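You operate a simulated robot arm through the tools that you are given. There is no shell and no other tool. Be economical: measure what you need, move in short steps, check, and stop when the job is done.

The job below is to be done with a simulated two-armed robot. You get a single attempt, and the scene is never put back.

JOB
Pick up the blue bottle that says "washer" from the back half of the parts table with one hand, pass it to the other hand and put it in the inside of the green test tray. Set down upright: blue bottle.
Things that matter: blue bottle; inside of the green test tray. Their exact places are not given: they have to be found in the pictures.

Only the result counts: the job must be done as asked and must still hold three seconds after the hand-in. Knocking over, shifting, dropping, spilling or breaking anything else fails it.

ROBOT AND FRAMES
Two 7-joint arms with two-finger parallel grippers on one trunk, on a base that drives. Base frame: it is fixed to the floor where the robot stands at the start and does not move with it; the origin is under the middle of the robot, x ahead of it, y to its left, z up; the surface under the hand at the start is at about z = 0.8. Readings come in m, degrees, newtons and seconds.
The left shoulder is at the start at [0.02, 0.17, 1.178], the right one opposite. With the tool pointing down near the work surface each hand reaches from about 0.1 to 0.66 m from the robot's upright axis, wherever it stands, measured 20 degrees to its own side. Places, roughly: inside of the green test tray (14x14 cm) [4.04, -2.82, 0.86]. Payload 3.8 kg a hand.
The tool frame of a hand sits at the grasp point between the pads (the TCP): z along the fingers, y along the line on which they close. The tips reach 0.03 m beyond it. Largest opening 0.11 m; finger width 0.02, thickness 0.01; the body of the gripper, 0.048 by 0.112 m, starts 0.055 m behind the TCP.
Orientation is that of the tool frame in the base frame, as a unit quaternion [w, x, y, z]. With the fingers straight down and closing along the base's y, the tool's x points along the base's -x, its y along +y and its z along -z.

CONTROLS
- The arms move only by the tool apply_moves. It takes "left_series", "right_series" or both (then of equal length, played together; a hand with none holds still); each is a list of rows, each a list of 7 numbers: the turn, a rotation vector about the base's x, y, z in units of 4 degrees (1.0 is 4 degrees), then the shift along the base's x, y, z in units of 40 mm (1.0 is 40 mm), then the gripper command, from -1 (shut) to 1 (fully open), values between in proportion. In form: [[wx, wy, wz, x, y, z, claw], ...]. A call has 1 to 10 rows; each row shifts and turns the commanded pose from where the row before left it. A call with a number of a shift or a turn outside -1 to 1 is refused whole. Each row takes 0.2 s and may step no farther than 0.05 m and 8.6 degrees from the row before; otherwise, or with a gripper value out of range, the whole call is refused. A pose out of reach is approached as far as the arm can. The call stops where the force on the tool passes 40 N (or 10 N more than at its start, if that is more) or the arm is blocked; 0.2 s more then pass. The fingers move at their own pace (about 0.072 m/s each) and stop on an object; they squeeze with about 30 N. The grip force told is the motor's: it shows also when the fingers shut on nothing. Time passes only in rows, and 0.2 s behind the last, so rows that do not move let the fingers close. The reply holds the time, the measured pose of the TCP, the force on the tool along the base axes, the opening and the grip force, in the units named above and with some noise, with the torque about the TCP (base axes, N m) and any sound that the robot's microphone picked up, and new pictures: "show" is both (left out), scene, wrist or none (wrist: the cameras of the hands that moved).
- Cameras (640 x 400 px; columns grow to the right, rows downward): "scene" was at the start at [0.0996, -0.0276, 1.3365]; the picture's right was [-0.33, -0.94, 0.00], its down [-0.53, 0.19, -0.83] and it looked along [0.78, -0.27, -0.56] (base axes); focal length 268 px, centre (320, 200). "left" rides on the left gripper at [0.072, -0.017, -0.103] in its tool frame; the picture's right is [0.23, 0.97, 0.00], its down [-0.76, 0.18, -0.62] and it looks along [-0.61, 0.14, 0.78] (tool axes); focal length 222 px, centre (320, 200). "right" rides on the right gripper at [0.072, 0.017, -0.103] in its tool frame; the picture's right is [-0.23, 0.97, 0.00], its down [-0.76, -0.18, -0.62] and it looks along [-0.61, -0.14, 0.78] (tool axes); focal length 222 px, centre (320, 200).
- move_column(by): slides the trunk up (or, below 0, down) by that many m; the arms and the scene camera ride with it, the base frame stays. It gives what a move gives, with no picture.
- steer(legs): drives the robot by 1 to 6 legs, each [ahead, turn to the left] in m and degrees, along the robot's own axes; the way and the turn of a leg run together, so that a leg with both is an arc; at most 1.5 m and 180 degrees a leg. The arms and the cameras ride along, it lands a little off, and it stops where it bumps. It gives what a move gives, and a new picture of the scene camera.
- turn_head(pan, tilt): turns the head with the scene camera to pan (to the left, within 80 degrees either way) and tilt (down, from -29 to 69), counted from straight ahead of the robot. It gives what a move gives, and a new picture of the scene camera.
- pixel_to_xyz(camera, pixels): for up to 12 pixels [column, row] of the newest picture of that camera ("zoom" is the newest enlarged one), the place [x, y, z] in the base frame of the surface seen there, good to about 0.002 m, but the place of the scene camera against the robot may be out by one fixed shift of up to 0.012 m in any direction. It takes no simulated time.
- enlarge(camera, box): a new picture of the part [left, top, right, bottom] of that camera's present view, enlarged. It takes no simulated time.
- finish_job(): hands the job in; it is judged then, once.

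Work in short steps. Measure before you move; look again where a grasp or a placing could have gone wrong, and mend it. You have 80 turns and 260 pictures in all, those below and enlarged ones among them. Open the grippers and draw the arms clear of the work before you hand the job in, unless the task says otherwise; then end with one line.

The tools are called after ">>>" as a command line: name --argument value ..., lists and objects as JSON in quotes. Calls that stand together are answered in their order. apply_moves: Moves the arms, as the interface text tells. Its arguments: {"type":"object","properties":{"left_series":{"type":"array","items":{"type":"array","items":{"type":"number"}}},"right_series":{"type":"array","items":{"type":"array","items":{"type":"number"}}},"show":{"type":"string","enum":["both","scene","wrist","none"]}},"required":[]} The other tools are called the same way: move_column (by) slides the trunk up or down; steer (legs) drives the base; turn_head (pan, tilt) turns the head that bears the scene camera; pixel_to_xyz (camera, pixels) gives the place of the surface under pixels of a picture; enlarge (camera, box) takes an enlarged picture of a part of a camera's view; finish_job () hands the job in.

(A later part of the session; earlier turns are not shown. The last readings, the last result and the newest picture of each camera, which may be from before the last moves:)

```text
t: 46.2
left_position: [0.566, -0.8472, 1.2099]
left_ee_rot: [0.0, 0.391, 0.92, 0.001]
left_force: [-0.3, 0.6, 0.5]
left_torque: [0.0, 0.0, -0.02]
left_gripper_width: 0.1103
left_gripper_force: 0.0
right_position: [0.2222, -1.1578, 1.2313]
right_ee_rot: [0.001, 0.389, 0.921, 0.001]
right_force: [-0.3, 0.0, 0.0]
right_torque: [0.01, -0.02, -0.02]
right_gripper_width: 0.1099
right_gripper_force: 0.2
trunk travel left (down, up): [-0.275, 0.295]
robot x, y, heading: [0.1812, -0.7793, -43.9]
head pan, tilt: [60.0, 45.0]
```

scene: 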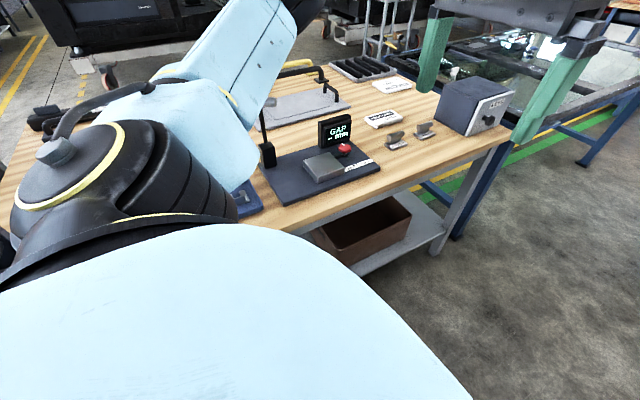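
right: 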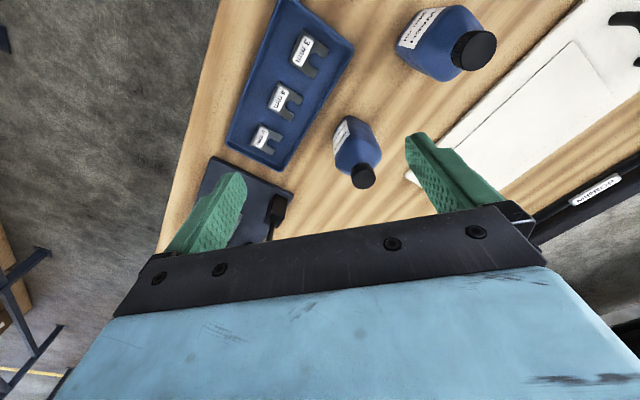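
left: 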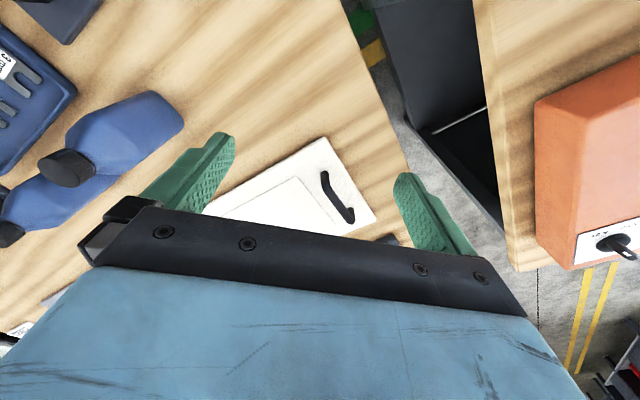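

At (0.18,-0.78), heading -44. I raise the column a bit, turn to face the table and creep ahead.

>>> move_column --by 0.1

>>> steer --legs '[[0, 104], [0.12, 0]]'

>>> turn_head --pan -20 --tilt 50

```text
t: 47.6
left_position: [0.5666, -0.846, 1.3099]
left_ee_rot: [0.001, 0.39, 0.921, 0.001]
left_force: [0.6, 0.1, 0.3]
left_torque: [-0.01, -0.01, 0.01]
left_gripper_width: 0.11
left_gripper_force: 0.1
right_position: [0.2207, -1.1579, 1.3307]
right_ee_rot: [0.001, 0.39, 0.921, 0.001]
right_force: [0.3, -0.3, 0.0]
right_torque: [-0.01, 0.03, -0.03]
right_gripper_width: 0.1101
right_gripper_force: 0.0
trunk travel left (down, up): [-0.375, 0.195]
robot x, y, heading: [0.1801, -0.7837, -44.0]
head pan, tilt: [60.0, 45.0]
```

```text
t: 53.2
left_position: [0.1965, -0.2892, 1.31]
left_ee_rot: [0.0, -0.495, 0.869, 0.0]
left_force: [-0.3, 0.3, 0.2]
left_torque: [-0.02, 0.02, 0.03]
left_gripper_width: 0.1099
left_gripper_force: 0.1
right_position: [0.5878, -0.5404, 1.3305]
right_ee_rot: [-0.001, -0.495, 0.869, 0.002]
right_force: [0.7, 0.4, 0.6]
right_torque: [0.03, -0.01, 0.01]
right_gripper_width: 0.1101
right_gripper_force: 0.1
trunk travel left (down, up): [-0.375, 0.195]
robot x, y, heading: [0.2364, -0.6804, 61.4]
head pan, tilt: [60.0, 45.0]
```

scene: 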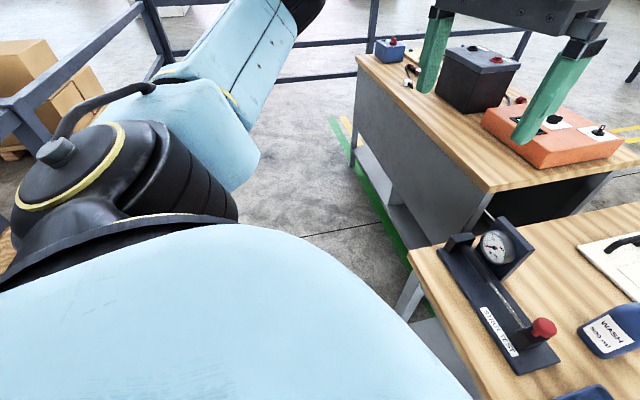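

```text
t: 54.8
left_position: [0.1963, -0.2901, 1.3091]
left_ee_rot: [0.0, -0.495, 0.869, 0.002]
left_force: [0.1, -0.4, 0.1]
left_torque: [-0.01, 0.01, 0.02]
left_gripper_width: 0.1101
left_gripper_force: 0.1
right_position: [0.5878, -0.5408, 1.3308]
right_ee_rot: [-0.001, -0.495, 0.869, 0.001]
right_force: [0.0, 0.3, 0.1]
right_torque: [-0.02, 0.01, 0.02]
right_gripper_width: 0.1097
right_gripper_force: 0.1
trunk travel left (down, up): [-0.375, 0.195]
robot x, y, heading: [0.2334, -0.6801, 61.3]
head pan, tilt: [-20.0, 50.0]
```

scene: 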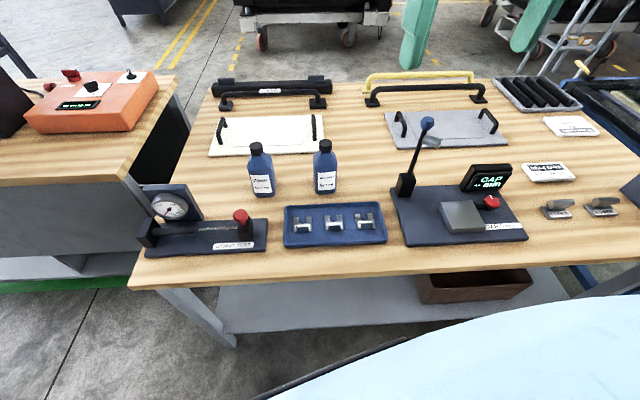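

Good view: the table is undisturbed. I creep ahead 0.1 m more and re-measure the bottle.

>>> steer --legs '[[0.1, 0]]'

>>> enlarge --camera "scene" --box '[240, 130, 400, 230]'

```text
t: 55.9
left_position: [0.2431, -0.2023, 1.3093]
left_ee_rot: [0.0, -0.495, 0.869, 0.0]
left_force: [-0.2, 0.6, -0.5]
left_torque: [-0.01, 0.03, -0.06]
left_gripper_width: 0.1099
left_gripper_force: 0.0
right_position: [0.635, -0.4537, 1.3311]
right_ee_rot: [-0.001, -0.495, 0.869, 0.001]
right_force: [0.9, 0.0, 0.1]
right_torque: [0.01, 0.03, -0.04]
right_gripper_width: 0.1099
right_gripper_force: 0.1
trunk travel left (down, up): [-0.375, 0.195]
robot x, y, heading: [0.2803, -0.5928, 61.0]
head pan, tilt: [-20.0, 50.0]
```

scene: 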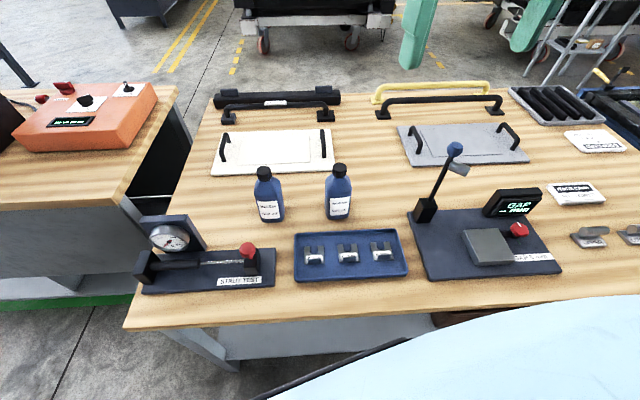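

```text
4.00 times, centred on (320, 180) of scene
```

zoom: 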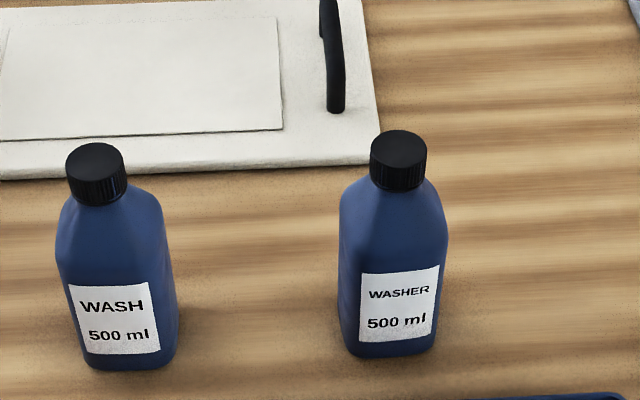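

>>> pixel_to_xyz --camera "zoom" --pixels '[[374, 150], [398, 136], [424, 152], [398, 155], [398, 183], [362, 300], [436, 290], [390, 200], [346, 270], [391, 357], [445, 240], [98, 165]]'

>>> enlarge --camera "right" --box '[0, 0, 640, 400]'

```text
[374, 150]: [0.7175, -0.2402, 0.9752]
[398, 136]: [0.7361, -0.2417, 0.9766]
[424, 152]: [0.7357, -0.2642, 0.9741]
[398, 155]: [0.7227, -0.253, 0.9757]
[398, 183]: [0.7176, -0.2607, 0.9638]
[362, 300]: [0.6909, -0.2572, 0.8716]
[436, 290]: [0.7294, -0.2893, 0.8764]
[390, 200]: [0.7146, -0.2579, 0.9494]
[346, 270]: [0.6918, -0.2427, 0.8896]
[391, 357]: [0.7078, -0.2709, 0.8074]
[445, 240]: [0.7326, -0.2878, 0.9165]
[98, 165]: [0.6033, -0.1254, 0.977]
```

```text
1.00 times, centred on (320, 200) of right (not enlarged: the box is as wide or as high as the picture)
```

zoom: 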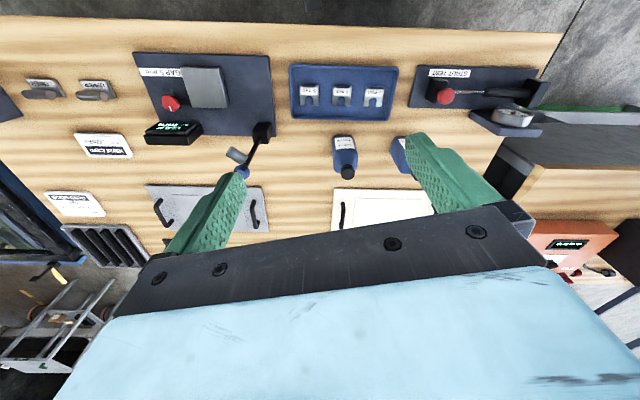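

Check the cap position through the wrist camera, which is at (348,172).

>>> enlarge --camera "right" --box '[300, 120, 400, 200]'

>>> pixel_to_xyz --camera "right" --pixels '[[348, 172], [342, 172], [354, 172], [348, 177], [348, 165]]'

```text
5.00 times, centred on (350, 160) of right
```

zoom: 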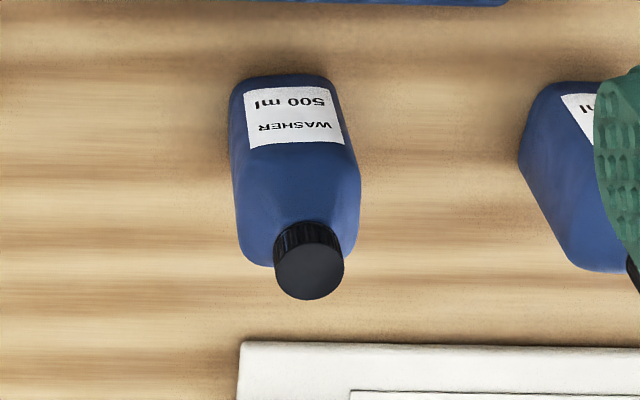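

```text
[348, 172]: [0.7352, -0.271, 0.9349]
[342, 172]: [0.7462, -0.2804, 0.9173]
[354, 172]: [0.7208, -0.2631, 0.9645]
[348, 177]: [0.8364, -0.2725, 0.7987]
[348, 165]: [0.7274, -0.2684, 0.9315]
```

>>> pixel_to_xyz --camera "zoom" --pixels '[[310, 272], [278, 268], [342, 272], [310, 298], [310, 250], [243, 200], [352, 200], [290, 180]]'

```text
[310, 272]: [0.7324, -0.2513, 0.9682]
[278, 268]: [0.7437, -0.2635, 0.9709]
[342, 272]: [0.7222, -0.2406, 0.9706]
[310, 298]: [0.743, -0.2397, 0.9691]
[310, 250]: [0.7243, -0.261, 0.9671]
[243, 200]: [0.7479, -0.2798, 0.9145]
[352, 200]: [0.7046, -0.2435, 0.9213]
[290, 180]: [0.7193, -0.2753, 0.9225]
```

The cap centre by the wrist camera is (0.733,-0.2515), top ~0.972. Plan: right hand lifts it by the cap; left hand then takes the body from the left, horizontally. First I pre-rotate the left hand (120° about robot axis (-1,1,1)) high above the table to test that this orientation is reachable.

>>> apply_moves --left_series '[[-0.785, -0.225, 0.577, 0, 0, 0, 1], [-0.785, -0.225, 0.577, 0, 0, 0, 1], [-0.785, -0.225, 0.577, 0, 0, 0, 1], [-0.785, -0.225, 0.577, 0, 0, 0, 1], [-0.785, -0.225, 0.577, 0, 0, 0, 1], [-0.785, -0.225, 0.577, 0, 0, 0, 1], [-0.785, -0.225, 0.577, 0, 0, 0, 1], [-0.785, -0.225, 0.577, 0, 0, 0, 1], [-0.785, -0.225, 0.577, 0, 0, 0, 1], [-0.785, -0.225, 0.577, 0, 0, 0, 1]]' --show "none"

>>> apply_moves --left_series '[[-0.785, -0.225, 0.577, 0, 0, 0, 1], [-0.785, -0.225, 0.577, 0, 0, 0, 1], [-0.785, -0.225, 0.577, 0, 0, 0, 1], [-0.785, -0.225, 0.577, 0, 0, 0, 1], [-0.785, -0.225, 0.577, 0, 0, 0, 1], [-0.785, -0.225, 0.577, 0, 0, 0, 1], [-0.785, -0.225, 0.577, 0, 0, 0, 1], [-0.785, -0.225, 0.577, 0, 0, 0, 1], [-0.785, -0.225, 0.577, 0, 0, 0, 1], [-0.785, -0.225, 0.577, 0, 0, 0, 1]]' --show "none"

>>> apply_moves --left_series '[[-0.785, -0.225, 0.577, 0, 0, 0, 1], [-0.785, -0.225, 0.577, 0, 0, 0, 1], [-0.785, -0.225, 0.577, 0, 0, 0, 1], [-0.785, -0.225, 0.577, 0, 0, 0, 1], [-0.785, -0.225, 0.577, 0, 0, 0, 1], [-0.785, -0.225, 0.577, 0, 0, 0, 1], [-0.785, -0.225, 0.577, 0, 0, 0, 1], [-0.785, -0.225, 0.577, 0, 0, 0, 1], [-0.785, -0.225, 0.577, 0, 0, 0, 1], [-0.785, -0.225, 0.577, 0, 0, 0, 1]]'

```text
t: 58.1
left_position: [0.2418, -0.2039, 1.3089]
left_ee_rot: [-0.066, -0.637, 0.719, -0.271]
left_force: [0.9, 0.7, -0.4]
left_torque: [-0.01, -0.01, -0.01]
left_gripper_width: 0.1098
left_gripper_force: 0.1
right_position: [0.6348, -0.4551, 1.3307]
right_ee_rot: [-0.001, -0.494, 0.869, 0.0]
right_force: [0.0, 0.6, 0.6]
right_torque: [-0.01, -0.02, 0.01]
right_gripper_width: 0.11
right_gripper_force: 0.1
trunk travel left (down, up): [-0.375, 0.195]
robot x, y, heading: [0.2787, -0.5956, 61.3]
head pan, tilt: [-20.0, 50.0]
```

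```text
t: 60.3
left_position: [0.2427, -0.2049, 1.3098]
left_ee_rot: [0.125, 0.701, -0.483, 0.51]
left_force: [0.1, -0.9, 0.0]
left_torque: [-0.01, 0.01, -0.02]
left_gripper_width: 0.1104
left_gripper_force: 0.0
right_position: [0.6328, -0.4553, 1.3309]
right_ee_rot: [0.0, -0.494, 0.87, 0.002]
right_force: [0.1, 0.0, 0.3]
right_torque: [-0.02, -0.01, 0.02]
right_gripper_width: 0.11
right_gripper_force: 0.1
trunk travel left (down, up): [-0.375, 0.195]
robot x, y, heading: [0.2852, -0.5945, 61.1]
head pan, tilt: [-20.0, 50.0]
```

```text
t: 62.5
left_position: [0.2423, -0.2044, 1.311]
left_ee_rot: [0.166, 0.682, -0.187, 0.687]
left_force: [0.4, 0.1, 0.6]
left_torque: [0.02, -0.03, 0.0]
left_gripper_width: 0.1099
left_gripper_force: 0.0
right_position: [0.6337, -0.4543, 1.3298]
right_ee_rot: [0.001, -0.495, 0.869, 0.002]
right_force: [0.0, 0.4, 0.4]
right_torque: [-0.01, 0.0, -0.04]
right_gripper_width: 0.1101
right_gripper_force: 0.0
trunk travel left (down, up): [-0.375, 0.195]
robot x, y, heading: [0.2814, -0.596, 61.2]
head pan, tilt: [-20.0, 50.0]
```

scene: 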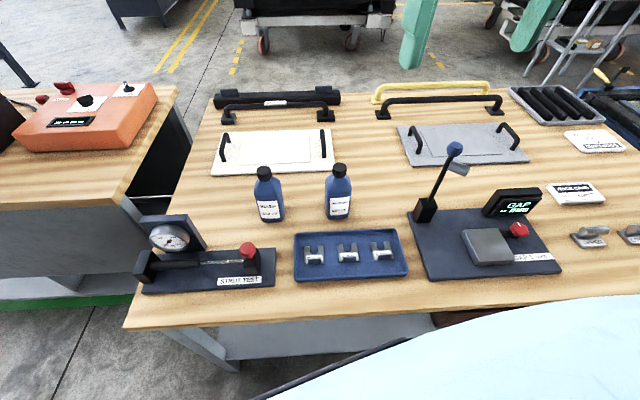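
left: 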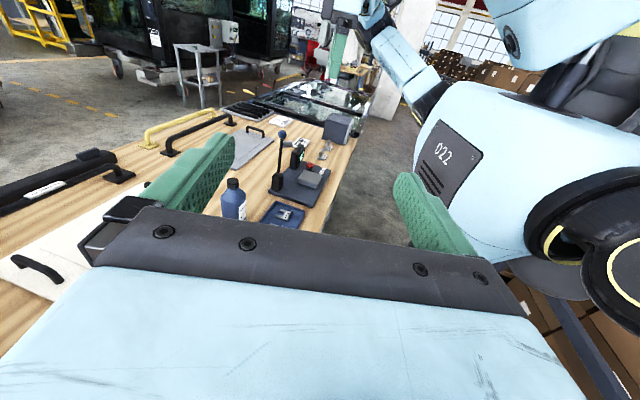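

Left orientation is reached exactly (pointing to robot-right, camera up). Now the right hand goes above the cap, to z 1.10, with a -10° yaw to align with the bottle.

>>> apply_moves --right_series '[[0, 0, -0.42, 0.4125, 0.846, -0.6, 1], [0, 0, -0.42, 0.4125, 0.846, -0.6, 1], [0, 0, -0.42, 0.4125, 0.846, -0.6, 1], [0, 0, -0.42, 0.4125, 0.846, -0.6, 1], [0, 0, -0.42, 0.4125, 0.846, -0.6, 1], [0, 0, -0.42, 0.4125, 0.846, -0.6, 1], [0, 0, 0, 0, 0, -1, 1], [0, 0, 0, 0, 0, -1, 0.6], [0, 0, 0, 0, 0, 0, 0.4]]'

>>> enlarge --camera "right" --box '[160, 60, 520, 285]'

```text
t: 64.5
left_position: [0.2417, -0.2037, 1.3092]
left_ee_rot: [0.168, 0.682, -0.187, 0.687]
left_force: [0.4, 0.5, -0.8]
left_torque: [0.04, 0.0, -0.02]
left_gripper_width: 0.1101
left_gripper_force: 0.1
right_position: [0.7328, -0.2532, 1.1072]
right_ee_rot: [-0.001, -0.416, 0.909, 0.002]
right_force: [0.0, 0.6, 0.7]
right_torque: [0.0, 0.02, 0.03]
right_gripper_width: 0.0767
right_gripper_force: 0.0
trunk travel left (down, up): [-0.375, 0.195]
robot x, y, heading: [0.2821, -0.5918, 61.1]
head pan, tilt: [-20.0, 50.0]
```

scene: 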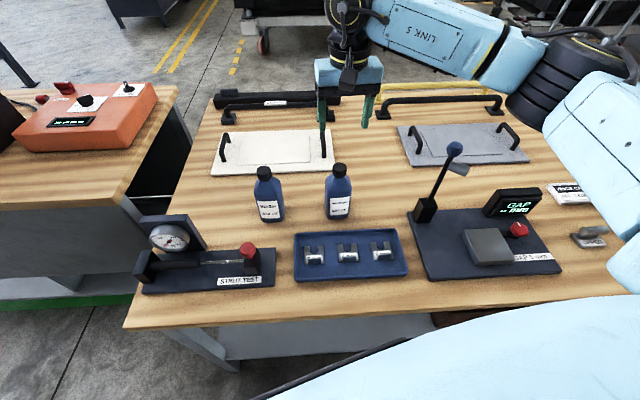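
right: 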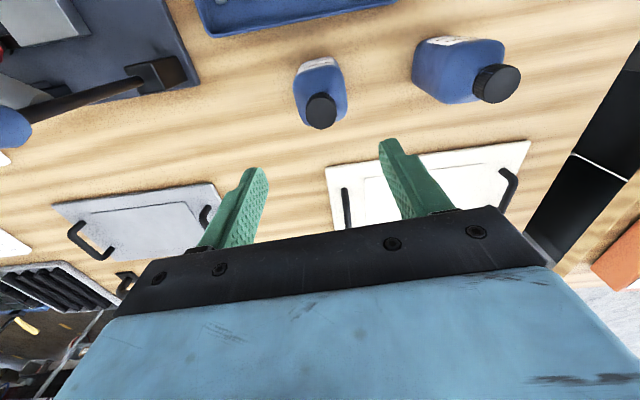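

```text
1.78 times, centred on (340, 172) of right
```

zoom: 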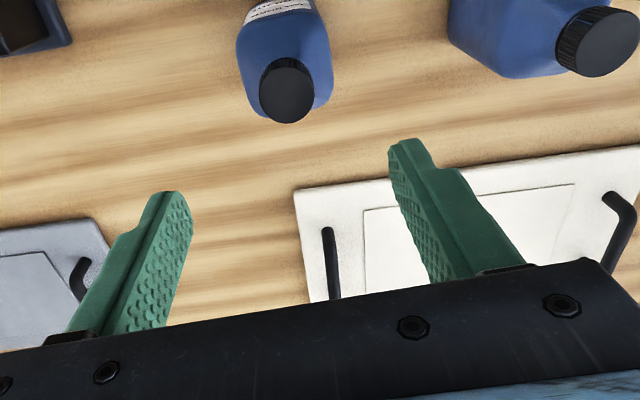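

Recheck the cap position from this closer wrist view.

>>> pixel_to_xyz --camera "zoom" --pixels '[[288, 92], [263, 90], [313, 90], [288, 66], [288, 119], [242, 60], [325, 60]]'

```text
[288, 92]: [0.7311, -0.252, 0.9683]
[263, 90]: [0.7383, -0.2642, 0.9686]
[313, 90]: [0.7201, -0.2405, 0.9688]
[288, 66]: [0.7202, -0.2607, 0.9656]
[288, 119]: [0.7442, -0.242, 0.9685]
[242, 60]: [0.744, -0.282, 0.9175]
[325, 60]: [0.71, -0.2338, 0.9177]
```

Centre (0.7305,-0.252): aligned. Descend to TCP z 0.981 (tips at the cap's lower rim), then close.

>>> apply_moves --right_series '[[0, 0, 0, -0.05, 0.03, -0.9, 0.4], [0, 0, 0, 0, 0, -0.9, 0.2], [0, 0, 0, 0, 0, -0.7, 0.1], [0, 0, 0, 0, 0, -0.6, 0.1], [0, 0, 0, 0, 0, 0, 0.1]]'

>>> enlarge --camera "scene" --box '[280, 100, 400, 230]'

```text
t: 65.7
left_position: [0.2431, -0.2039, 1.3098]
left_ee_rot: [0.166, 0.682, -0.188, 0.687]
left_force: [-0.5, 0.2, 0.7]
left_torque: [0.02, 0.01, 0.0]
left_gripper_width: 0.1098
left_gripper_force: 0.2
right_position: [0.7294, -0.2508, 0.9814]
right_ee_rot: [0.0, -0.417, 0.909, 0.001]
right_force: [-0.6, 0.2, -0.7]
right_torque: [0.01, 0.01, 0.0]
right_gripper_width: 0.0608
right_gripper_force: 0.0
trunk travel left (down, up): [-0.375, 0.195]
robot x, y, heading: [0.2813, -0.5946, 61.2]
head pan, tilt: [-20.0, 50.0]
```

scene: 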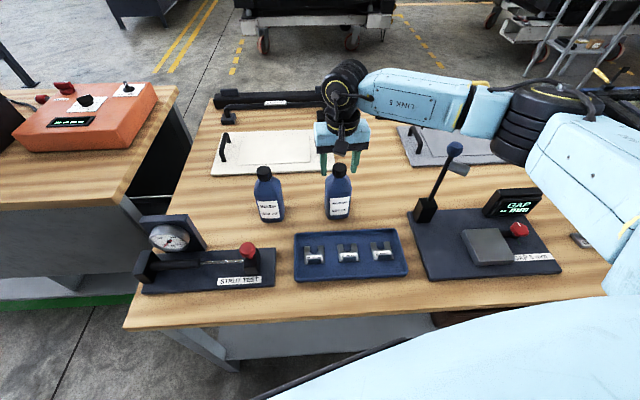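
right: 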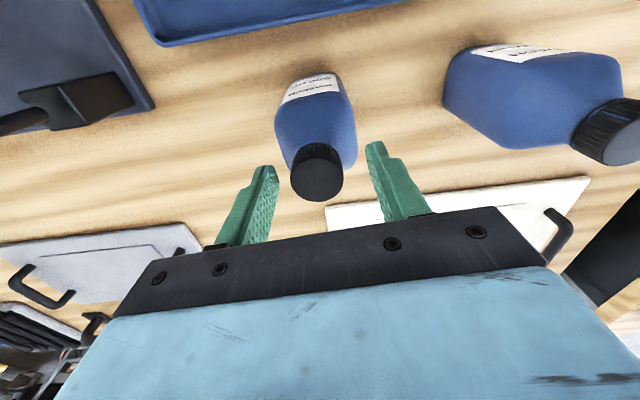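

```text
3.08 times, centred on (340, 165) of scene
```

zoom: 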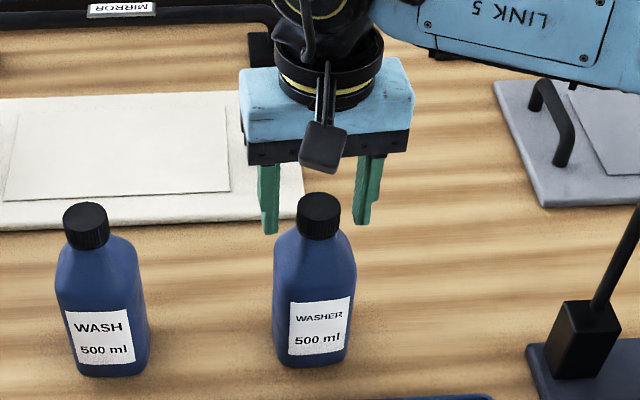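

Measure the cap against the finger tips in the fresh wrist picture.

>>> enlarge --camera "right" --box '[240, 110, 400, 220]'

>>> pixel_to_xyz --camera "right" --pixels '[[318, 172], [293, 170], [342, 170], [318, 148], [318, 198], [270, 175], [374, 150]]'

```text
3.64 times, centred on (320, 165) of right
```

zoom: 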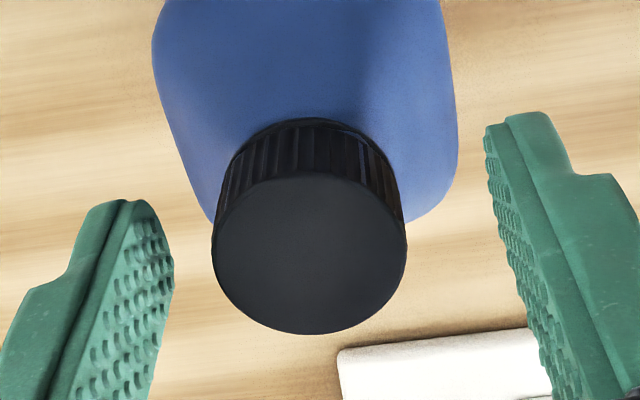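

```text
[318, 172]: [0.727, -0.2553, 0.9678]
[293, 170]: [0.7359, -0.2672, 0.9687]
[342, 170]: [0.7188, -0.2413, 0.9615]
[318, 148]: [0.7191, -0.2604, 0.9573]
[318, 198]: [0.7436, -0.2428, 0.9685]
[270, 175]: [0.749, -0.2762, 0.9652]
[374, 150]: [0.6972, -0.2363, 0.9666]
```

The top disc's centre is at (317,179), which matches the TCP axis at that height. Close on the cap.

>>> apply_moves --right_series '[[0, 0, 0, 0, 0, 0, -0.5], [0, 0, 0, 0, 0, 0, -1], [0, 0, 0, 0, 0, 0, -1], [0, 0, 0, 0, 0, 0, -1], [0, 0, 0, 0, 0, 0, -1]]' --show "none"

>>> apply_moves --right_series '[[0, 0, 0, 0, 0, 0.3, -1], [0, 0, 0, 0, 0, 0.5, -1], [0, 0, 0, 0, 0, 0.5, -1], [0, 0, 0, 0, 0, 0, -1]]'

```text
t: 66.9
left_position: [0.2423, -0.2034, 1.311]
left_ee_rot: [0.169, 0.682, -0.188, 0.686]
left_force: [-0.3, 0.3, -0.6]
left_torque: [-0.01, 0.02, 0.01]
left_gripper_width: 0.1098
left_gripper_force: 0.0
right_position: [0.7315, -0.2509, 0.981]
right_ee_rot: [0.0, -0.417, 0.909, 0.001]
right_force: [0.5, -1.2, 0.2]
right_torque: [-0.05, -0.15, -0.04]
right_gripper_width: 0.0331
right_gripper_force: 29.8
trunk travel left (down, up): [-0.375, 0.195]
robot x, y, heading: [0.2801, -0.595, 61.1]
head pan, tilt: [-20.0, 50.0]
```

```text
t: 67.9
left_position: [0.2429, -0.2034, 1.3101]
left_ee_rot: [0.166, 0.682, -0.187, 0.687]
left_force: [0.7, -0.7, -0.2]
left_torque: [0.01, -0.01, 0.01]
left_gripper_width: 0.11
left_gripper_force: 0.0
right_position: [0.7299, -0.2526, 1.0348]
right_ee_rot: [0.0, -0.418, 0.909, 0.001]
right_force: [0.0, 0.5, -6.4]
right_torque: [0.0, 0.01, -0.03]
right_gripper_width: 0.0331
right_gripper_force: 29.8
trunk travel left (down, up): [-0.375, 0.195]
robot x, y, heading: [0.2815, -0.5914, 61.0]
head pan, tilt: [-20.0, 50.0]
```

scene: 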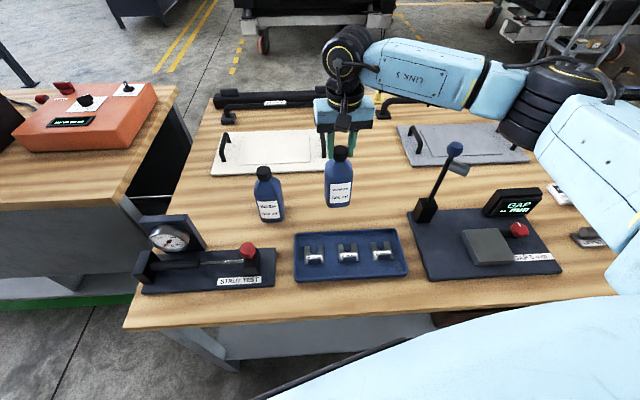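
right: 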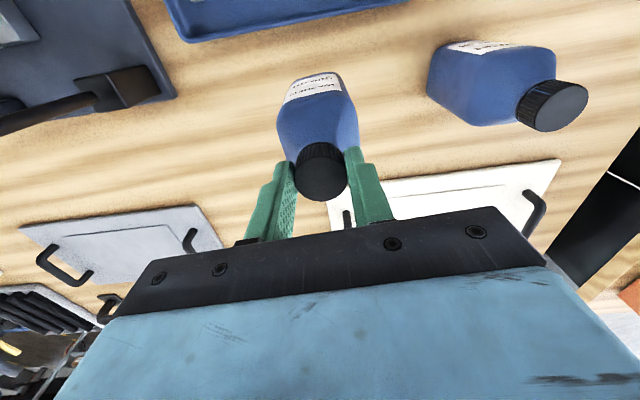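

Lifted (6.4 N). Raise to z≈1.285, then bring it in front of the robot while turning +11° so its faces line up with the left jaws.

>>> apply_moves --right_series '[[0, 0, 0, 0, 0, 0.8, -1], [0, 0, 0, 0, 0, 0.9, -1], [0, 0, 0, 0, 0, 0.9, -1], [0, 0, 0, 0, 0, 0.9, -1], [0, 0, 0, 0, 0, 0.9, -1], [0, 0, 0, 0, 0, 0.9, -1], [0, 0, 0, 0, 0, 0.9, -1]]' --show "none"

>>> apply_moves --right_series '[[0, 0, 0.28, -0.58, 0.13, 0, -1], [0, 0, 0.28, -0.58, 0.13, 0, -1], [0, 0, 0.28, -0.58, 0.13, 0, -1], [0, 0, 0.28, -0.58, 0.13, 0, -1], [0, 0, 0.28, -0.58, 0.13, 0, -1], [0, 0, 0.28, -0.58, 0.13, 0, -1], [0, 0, 0.28, -0.58, 0.13, 0, -1], [0, 0, 0.28, -0.58, 0.13, 0, -1], [0, 0, 0.28, -0.58, 0.13, 0, -1], [0, 0, 0.28, -0.58, 0.13, 0, -1]]' --left_series '[[0, 0, 0, 0.2, 0.2, -0.28, 1], [0, 0, 0, 0.2, 0.2, -0.28, 1], [0, 0, 0, 0.2, 0.2, -0.28, 1], [0, 0, 0, 0.2, 0.2, -0.28, 1], [0, 0, 0, 0.2, 0.2, -0.28, 1], [0, 0, 0, 0.2, 0.2, -0.28, 1], [0, 0, 0, 0.2, 0.2, -0.28, 1], [0, 0, 0, 0.2, 0.2, -0.28, 1], [0, 0, 0, 0.2, 0.2, -0.28, 1], [0, 0, 0, 0.2, 0.2, -0.28, 1]]' --show "both"

```text
t: 69.5
left_position: [0.2431, -0.2039, 1.3097]
left_ee_rot: [0.168, 0.682, -0.188, 0.687]
left_force: [0.0, -0.9, 0.5]
left_torque: [-0.03, -0.04, -0.01]
left_gripper_width: 0.11
left_gripper_force: 0.1
right_position: [0.7305, -0.2515, 1.2826]
right_ee_rot: [0.0, -0.417, 0.909, 0.001]
right_force: [0.3, -0.3, -5.1]
right_torque: [0.0, 0.02, 0.02]
right_gripper_width: 0.0333
right_gripper_force: 29.9
trunk travel left (down, up): [-0.375, 0.195]
robot x, y, heading: [0.2794, -0.5936, 61.2]
head pan, tilt: [-20.0, 50.0]
```

```text
t: 71.7
left_position: [0.3211, -0.1238, 1.1965]
left_ee_rot: [0.167, 0.682, -0.188, 0.687]
left_force: [0.2, 0.8, 0.3]
left_torque: [-0.01, 0.01, 0.0]
left_gripper_width: 0.1101
left_gripper_force: 0.1
right_position: [0.498, -0.1974, 1.2807]
right_ee_rot: [0.0, -0.503, 0.864, 0.0]
right_force: [-0.4, 0.3, -5.5]
right_torque: [0.01, 0.0, 0.01]
right_gripper_width: 0.0332
right_gripper_force: 30.2
trunk travel left (down, up): [-0.375, 0.195]
robot x, y, heading: [0.2807, -0.5976, 61.2]
head pan, tilt: [-20.0, 50.0]
```

scene: 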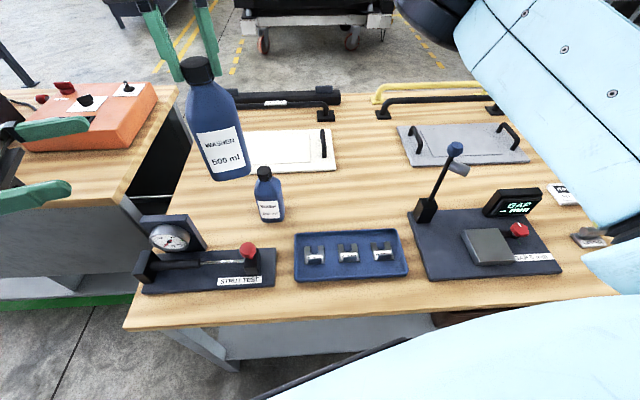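
right: 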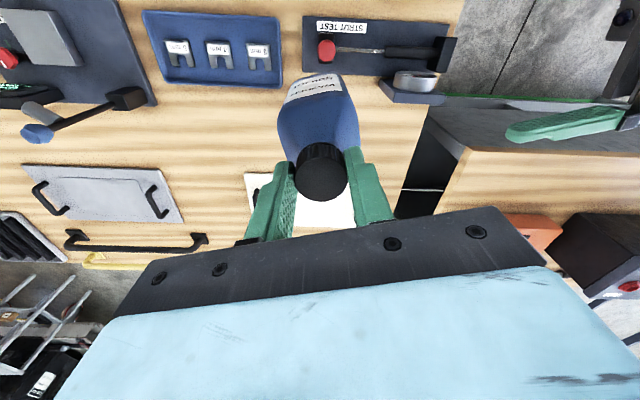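
left: 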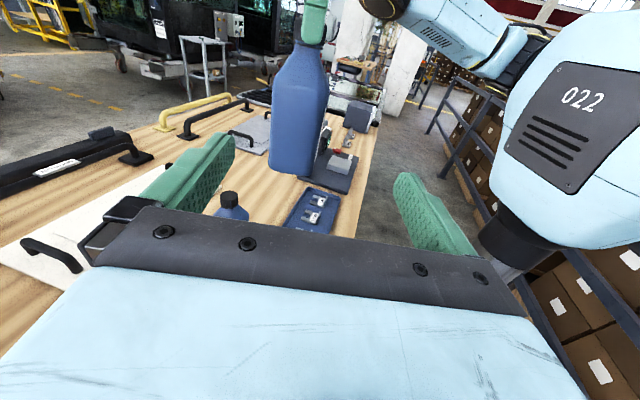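

Left TCP needs +0.021 along robot-ahead and 0.19 along its pointing direction. I align, advance 0.12 and check.

>>> apply_moves --left_series '[[0, 0, 0, 0.13, 0.23, 0, 1], [0, 0, 0, 0.13, 0.23, 0, 1], [0, 0, 0, 0.66, -0.36, 0, 1], [0, 0, 0, 0.66, -0.36, 0, 1], [0, 0, 0, 0.66, -0.36, 0, 1], [0, 0, 0, 0.66, -0.36, 0, 1]]' --show "both"

>>> turn_head --pan 10 --tilt 30

```text
t: 73.1
left_position: [0.4391, -0.1628, 1.1968]
left_ee_rot: [0.168, 0.682, -0.188, 0.686]
left_force: [0.2, -0.8, -0.4]
left_torque: [-0.02, -0.04, 0.01]
left_gripper_width: 0.1097
left_gripper_force: 0.0
right_position: [0.4992, -0.1964, 1.2809]
right_ee_rot: [-0.001, -0.504, 0.864, 0.001]
right_force: [0.4, 0.4, -4.9]
right_torque: [-0.03, 0.03, 0.0]
right_gripper_width: 0.0332
right_gripper_force: 29.5
trunk travel left (down, up): [-0.375, 0.195]
robot x, y, heading: [0.2854, -0.5918, 61.2]
head pan, tilt: [-20.0, 50.0]
```

scene: 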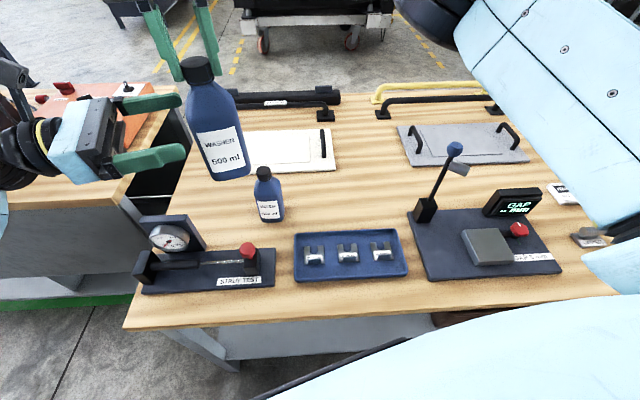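
left: 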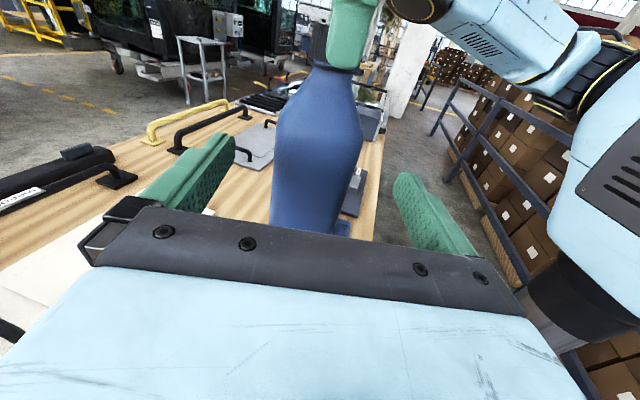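

```text
t: 74.0
left_position: [0.4371, -0.1625, 1.1975]
left_ee_rot: [0.167, 0.682, -0.188, 0.687]
left_force: [-0.4, 0.4, 0.6]
left_torque: [-0.01, 0.01, -0.03]
left_gripper_width: 0.1099
left_gripper_force: 0.1
right_position: [0.4988, -0.2002, 1.2814]
right_ee_rot: [0.0, -0.503, 0.864, 0.001]
right_force: [0.3, -0.1, -4.4]
right_torque: [0.02, 0.03, 0.01]
right_gripper_width: 0.0328
right_gripper_force: 29.9
trunk travel left (down, up): [-0.375, 0.195]
robot x, y, heading: [0.2829, -0.5933, 61.3]
head pan, tilt: [10.0, 30.0]
```

scene: 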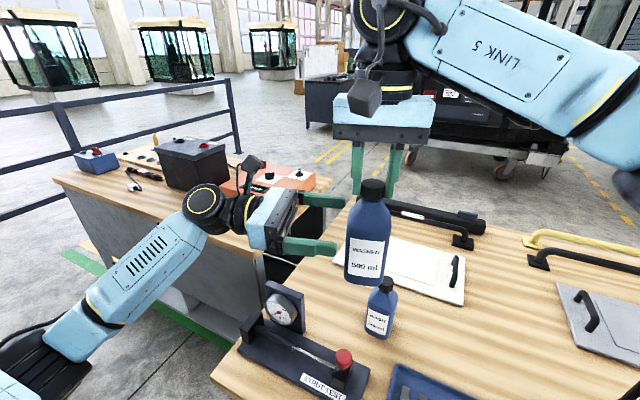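

Aligned; 0.07 left to go along the pointing direction. Advance and check before closing.

>>> apply_moves --left_series '[[0, 0, 0, 0.5, -0.28, 0, 1], [0, 0, 0, 0.5, -0.28, 0, 1], [0, 0, 0, 0.48, -0.27, 0, 1], [0, 0, 0, 0, 0, 0, 1]]' --show "both"

>>> enlarge --camera "scene" --box '[240, 120, 460, 320]'

```text
t: 75.0
left_position: [0.4992, -0.1954, 1.1975]
left_ee_rot: [0.166, 0.682, -0.187, 0.687]
left_force: [-0.7, -0.6, 0.1]
left_torque: [0.01, 0.0, 0.06]
left_gripper_width: 0.11
left_gripper_force: 0.1
right_position: [0.498, -0.199, 1.2814]
right_ee_rot: [-0.001, -0.505, 0.863, 0.001]
right_force: [-0.2, -0.1, -5.5]
right_torque: [0.02, 0.03, 0.0]
right_gripper_width: 0.0332
right_gripper_force: 29.6
trunk travel left (down, up): [-0.375, 0.195]
robot x, y, heading: [0.2812, -0.5949, 61.1]
head pan, tilt: [10.0, 30.0]
```

scene: 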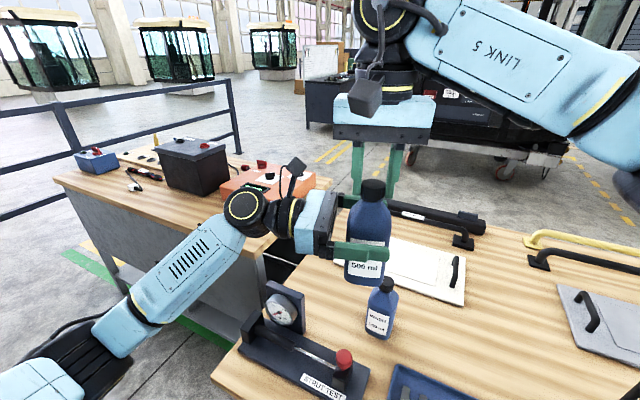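
left: 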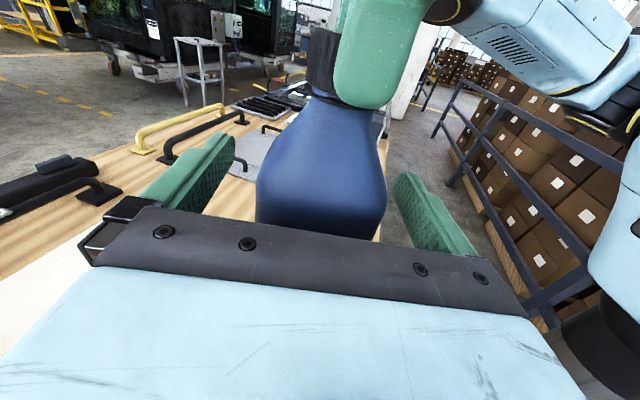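

```text
2.00 times, centred on (350, 220) of scene
```

zoom: 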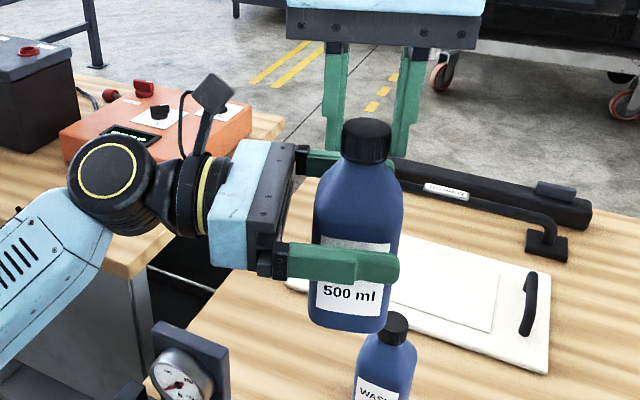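

Bottle sits centred between the left jaws at mid-body. Close the left hand.

>>> apply_moves --left_series '[[0, 0, 0, 0, 0, 0, 0], [0, 0, 0, 0, 0, 0, -0.5], [0, 0, 0, 0, 0, 0, -1], [0, 0, 0, 0, 0, 0, -1], [0, 0, 0, 0, 0, 0, -1], [0, 0, 0, 0, 0, 0, -1]]' --show "wrist"

```text
t: 76.4
left_position: [0.4982, -0.1957, 1.1976]
left_ee_rot: [0.167, 0.682, -0.188, 0.687]
left_force: [1.1, -0.3, -0.4]
left_torque: [-0.15, 0.24, -0.07]
left_gripper_width: 0.0656
left_gripper_force: 29.7
right_position: [0.4969, -0.1994, 1.2805]
right_ee_rot: [-0.001, -0.504, 0.864, 0.001]
right_force: [-1.0, 0.1, -5.8]
right_torque: [0.16, -0.09, 0.07]
right_gripper_width: 0.0331
right_gripper_force: 29.6
trunk travel left (down, up): [-0.375, 0.195]
robot x, y, heading: [0.2803, -0.5966, 60.8]
head pan, tilt: [10.0, 30.0]
```

left: 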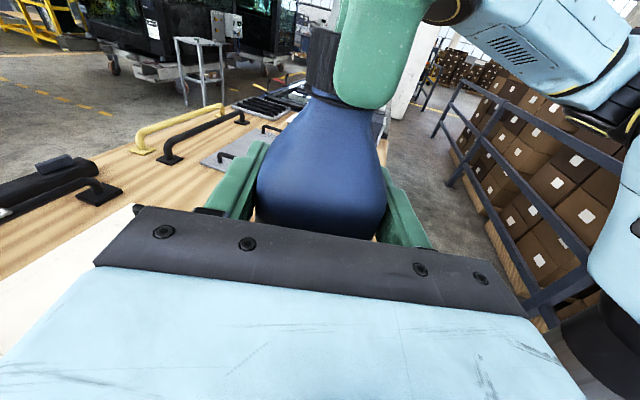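

Gripped at 0.066 m, 30 N. Open the right hand and lift it off the cap.

>>> apply_moves --right_series '[[0, 0, 0, 0, 0, 0, 0], [0, 0, 0, 0, 0, 0, 0.2], [0, 0, 0, 0, 0, 0, 0.2], [0, 0, 0, 0, 0, 0.5, 0.2], [0, 0, 0, 0, 0, 1, 0.2], [0, 0, 0, 0, 0, 1, 0.2], [0, 0, 0, 0, 0, 1, 0.2]]' --left_series '[[0, 0, 0, 0, 0, 0, -1], [0, 0, 0, 0, 0, 0, -1], [0, 0, 0, 0, 0, 0, -1], [0, 0, 0, 0, 0, 0, -1], [0, 0, 0, 0, 0, 0, -1], [0, 0, 0, 0, 0, 0, -1], [0, 0, 0, 0, 0, 0, -1]]' --show "scene"

```text
t: 78.0
left_position: [0.4979, -0.1959, 1.1984]
left_ee_rot: [0.168, 0.682, -0.188, 0.687]
left_force: [-0.6, -0.4, 0.3]
left_torque: [0.0, 0.03, 0.0]
left_gripper_width: 0.065
left_gripper_force: 29.5
right_position: [0.4995, -0.2006, 1.4242]
right_ee_rot: [0.0, -0.505, 0.863, 0.002]
right_force: [0.5, 0.2, 0.5]
right_torque: [-0.02, 0.0, 0.02]
right_gripper_width: 0.0659
right_gripper_force: 0.1
trunk travel left (down, up): [-0.375, 0.195]
robot x, y, heading: [0.2812, -0.5919, 61.3]
head pan, tilt: [10.0, 30.0]
```

scene: 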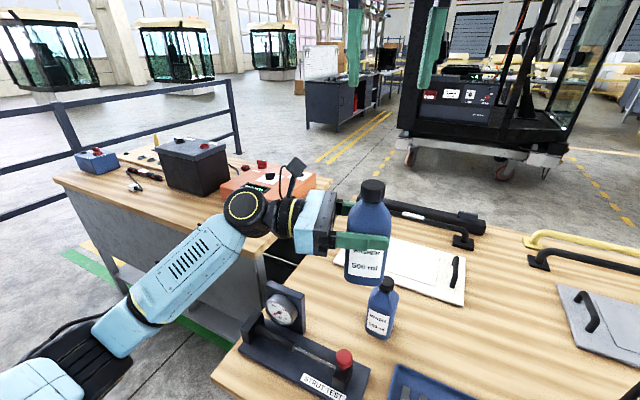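

Handover done. Move the right arm back to its side, draw the left hand (with bottle) closer, and look at the state.

>>> apply_moves --right_series '[[0, 0, 0, 0.56, -0.84, 0, 0.2], [0, 0, 0, 0.56, -0.84, 0, 0.2], [0, 0, 0, 0.56, -0.84, 0, 0.2], [0, 0, 0, 0.56, -0.84, 0, 0.2], [0, 0, 0, 0.56, -0.84, 0, 0.2], [0, 0, 0, 0.56, -0.84, 0, 0.2], [0, 0, 0, 0.56, -0.84, 0, 0.2], [0, 0, 0, 0.56, -0.84, 0, 0.2]]' --left_series '[[0, 0, 0, -0.18, -0.33, 0.2, -1], [0, 0, 0, -0.18, -0.33, 0.2, -1], [0, 0, 0, -0.18, -0.33, 0.2, -1], [0, 0, 0, -0.18, -0.33, 0.2, -1], [0, 0, 0, -0.18, -0.33, 0.2, -1], [0, 0, 0, -0.18, -0.33, 0.2, -1], [0, 0, 0, -0.18, -0.33, 0.2, -1], [0, 0, 0, -0.18, -0.33, 0.2, -1]]' --show "scene"

>>> steer --legs '[[-0.25, 0], [0, -106]]'

>>> turn_head --pan 15 --tilt 20

```text
t: 79.8
left_position: [0.4422, -0.3031, 1.2618]
left_ee_rot: [0.167, 0.682, -0.189, 0.687]
left_force: [-0.5, -0.8, -5.8]
left_torque: [0.01, 0.0, 0.04]
left_gripper_width: 0.0651
left_gripper_force: 30.5
right_position: [0.6785, -0.4726, 1.4223]
right_ee_rot: [0.0, -0.504, 0.864, 0.002]
right_force: [-0.6, 0.0, -0.3]
right_torque: [0.02, -0.02, -0.01]
right_gripper_width: 0.0659
right_gripper_force: 0.0
trunk travel left (down, up): [-0.375, 0.195]
robot x, y, heading: [0.2827, -0.5977, 61.2]
head pan, tilt: [10.0, 30.0]
```

scene: 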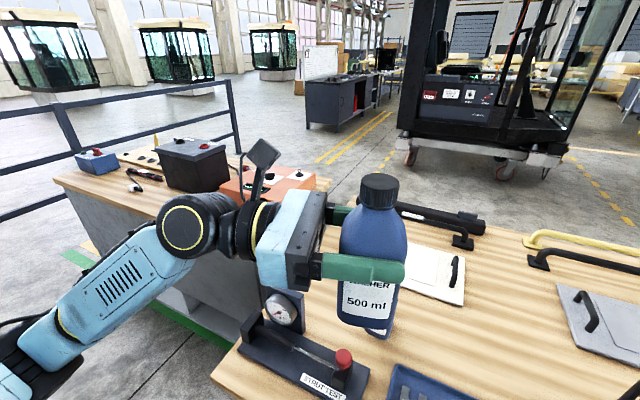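

```text
t: 86.2
left_position: [0.3924, -1.0568, 1.2609]
left_ee_rot: [-0.653, -0.25, 0.662, -0.27]
left_force: [0.3, 0.6, -5.2]
left_torque: [0.0, -0.05, 0.01]
left_gripper_width: 0.065
left_gripper_force: 29.9
right_position: [0.1594, -1.2297, 1.4218]
right_ee_rot: [0.0, 0.401, 0.916, 0.0]
right_force: [-0.4, 0.4, 0.3]
right_torque: [-0.01, -0.01, 0.0]
right_gripper_width: 0.066
right_gripper_force: 0.1
trunk travel left (down, up): [-0.375, 0.195]
robot x, y, heading: [0.159, -0.8107, -46.7]
head pan, tilt: [10.0, 30.0]
```

scene: 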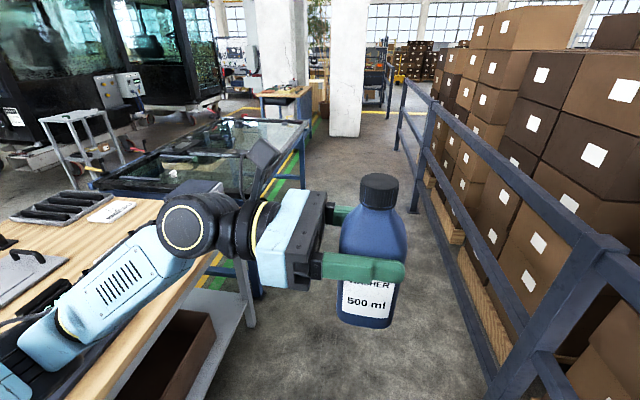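

```text
t: 86.9
left_position: [0.3911, -1.057, 1.2604]
left_ee_rot: [-0.653, -0.251, 0.662, -0.27]
left_force: [0.4, -0.1, -4.8]
left_torque: [0.0, 0.02, 0.02]
left_gripper_width: 0.0649
left_gripper_force: 29.8
right_position: [0.1581, -1.2302, 1.4228]
right_ee_rot: [0.001, 0.401, 0.916, 0.001]
right_force: [-0.1, 0.3, -0.2]
right_torque: [-0.01, 0.02, -0.02]
right_gripper_width: 0.0658
right_gripper_force: 0.0
trunk travel left (down, up): [-0.375, 0.195]
robot x, y, heading: [0.1587, -0.8154, -46.4]
head pan, tilt: [15.0, 20.0]
```

scene: 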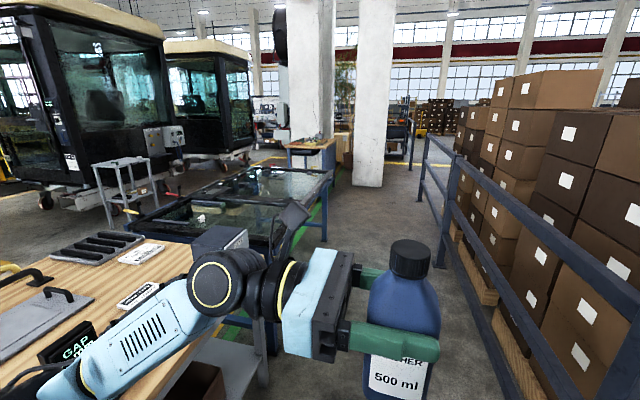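

Bottle firmly held (-5 N). I measure the bench, pillars and glass table along the way.

>>> enlarge --camera "scene" --box '[220, 110, 420, 250]'

>>> pixel_to_xyz --camera "scene" --pixels '[[352, 185], [382, 186], [290, 150], [330, 143], [320, 190], [325, 243], [333, 175], [345, 170], [405, 168], [300, 140]]'

```text
2.86 times, centred on (320, 180) of scene
```

zoom: 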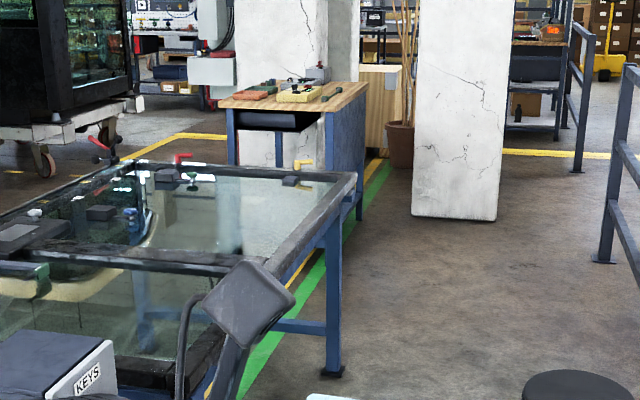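

```text
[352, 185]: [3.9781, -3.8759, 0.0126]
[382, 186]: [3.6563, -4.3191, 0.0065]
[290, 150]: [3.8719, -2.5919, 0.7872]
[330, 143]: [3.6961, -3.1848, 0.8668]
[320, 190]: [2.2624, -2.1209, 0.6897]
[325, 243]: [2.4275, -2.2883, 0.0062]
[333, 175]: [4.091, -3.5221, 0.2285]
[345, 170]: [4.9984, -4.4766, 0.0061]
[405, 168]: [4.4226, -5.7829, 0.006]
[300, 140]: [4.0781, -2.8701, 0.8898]
```

Bench at u≈4.55–5.3, v≈0.38–1.0; there's a 1.2 m gap between it and the glass table's end (u≈3.34). I drive along the aisle first.

>>> steer --legs '[[0, 1.5], [1.4, 0], [1.2, 0]]'

```text
t: 99.9
left_position: [2.2153, -2.8897, 1.2604]
left_ee_rot: [-0.65, -0.259, 0.658, -0.277]
left_force: [0.1, 0.8, -4.9]
left_torque: [-0.01, 0.03, 0.03]
left_gripper_width: 0.0647
left_gripper_force: 30.0
right_position: [1.9868, -3.0694, 1.4215]
right_ee_rot: [0.0, 0.39, 0.921, 0.001]
right_force: [0.3, 0.6, -0.2]
right_torque: [-0.03, -0.05, 0.01]
right_gripper_width: 0.0661
right_gripper_force: 0.0
trunk travel left (down, up): [-0.375, 0.195]
robot x, y, heading: [1.9783, -2.6517, -45.4]
head pan, tilt: [15.0, 20.0]
```

scene: 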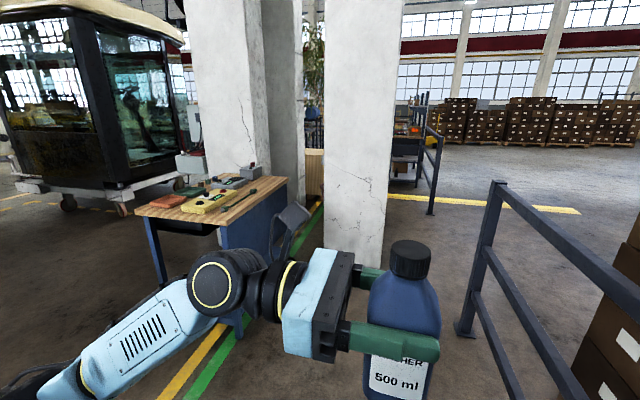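

Now close to the bench. Look at its layout.

>>> enlarge --camera "scene" --box '[120, 150, 300, 290]'

>>> pixel_to_xyz --camera "scene" --pixels '[[137, 210], [220, 224], [285, 180], [207, 202], [190, 190], [170, 201], [250, 170], [225, 178], [262, 188], [240, 330]]'

```text
2.86 times, centred on (210, 220) of scene
```

zoom: 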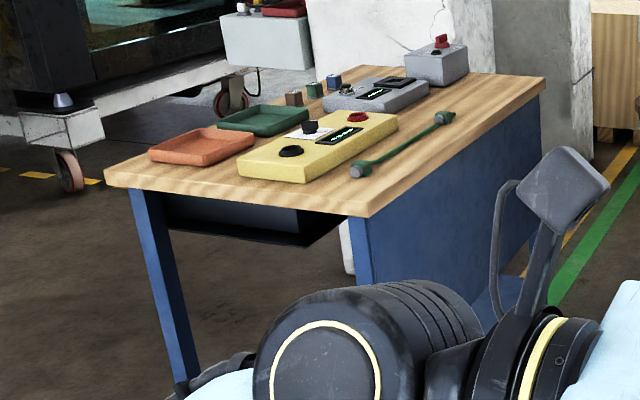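

```text
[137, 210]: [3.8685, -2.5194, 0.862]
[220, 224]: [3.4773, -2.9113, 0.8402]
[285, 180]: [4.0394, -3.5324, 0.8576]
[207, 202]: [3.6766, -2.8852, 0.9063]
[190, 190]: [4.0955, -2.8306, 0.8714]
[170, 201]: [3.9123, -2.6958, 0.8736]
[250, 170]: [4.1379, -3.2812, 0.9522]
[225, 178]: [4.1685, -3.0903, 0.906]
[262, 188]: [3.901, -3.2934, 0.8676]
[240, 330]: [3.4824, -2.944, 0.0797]
```

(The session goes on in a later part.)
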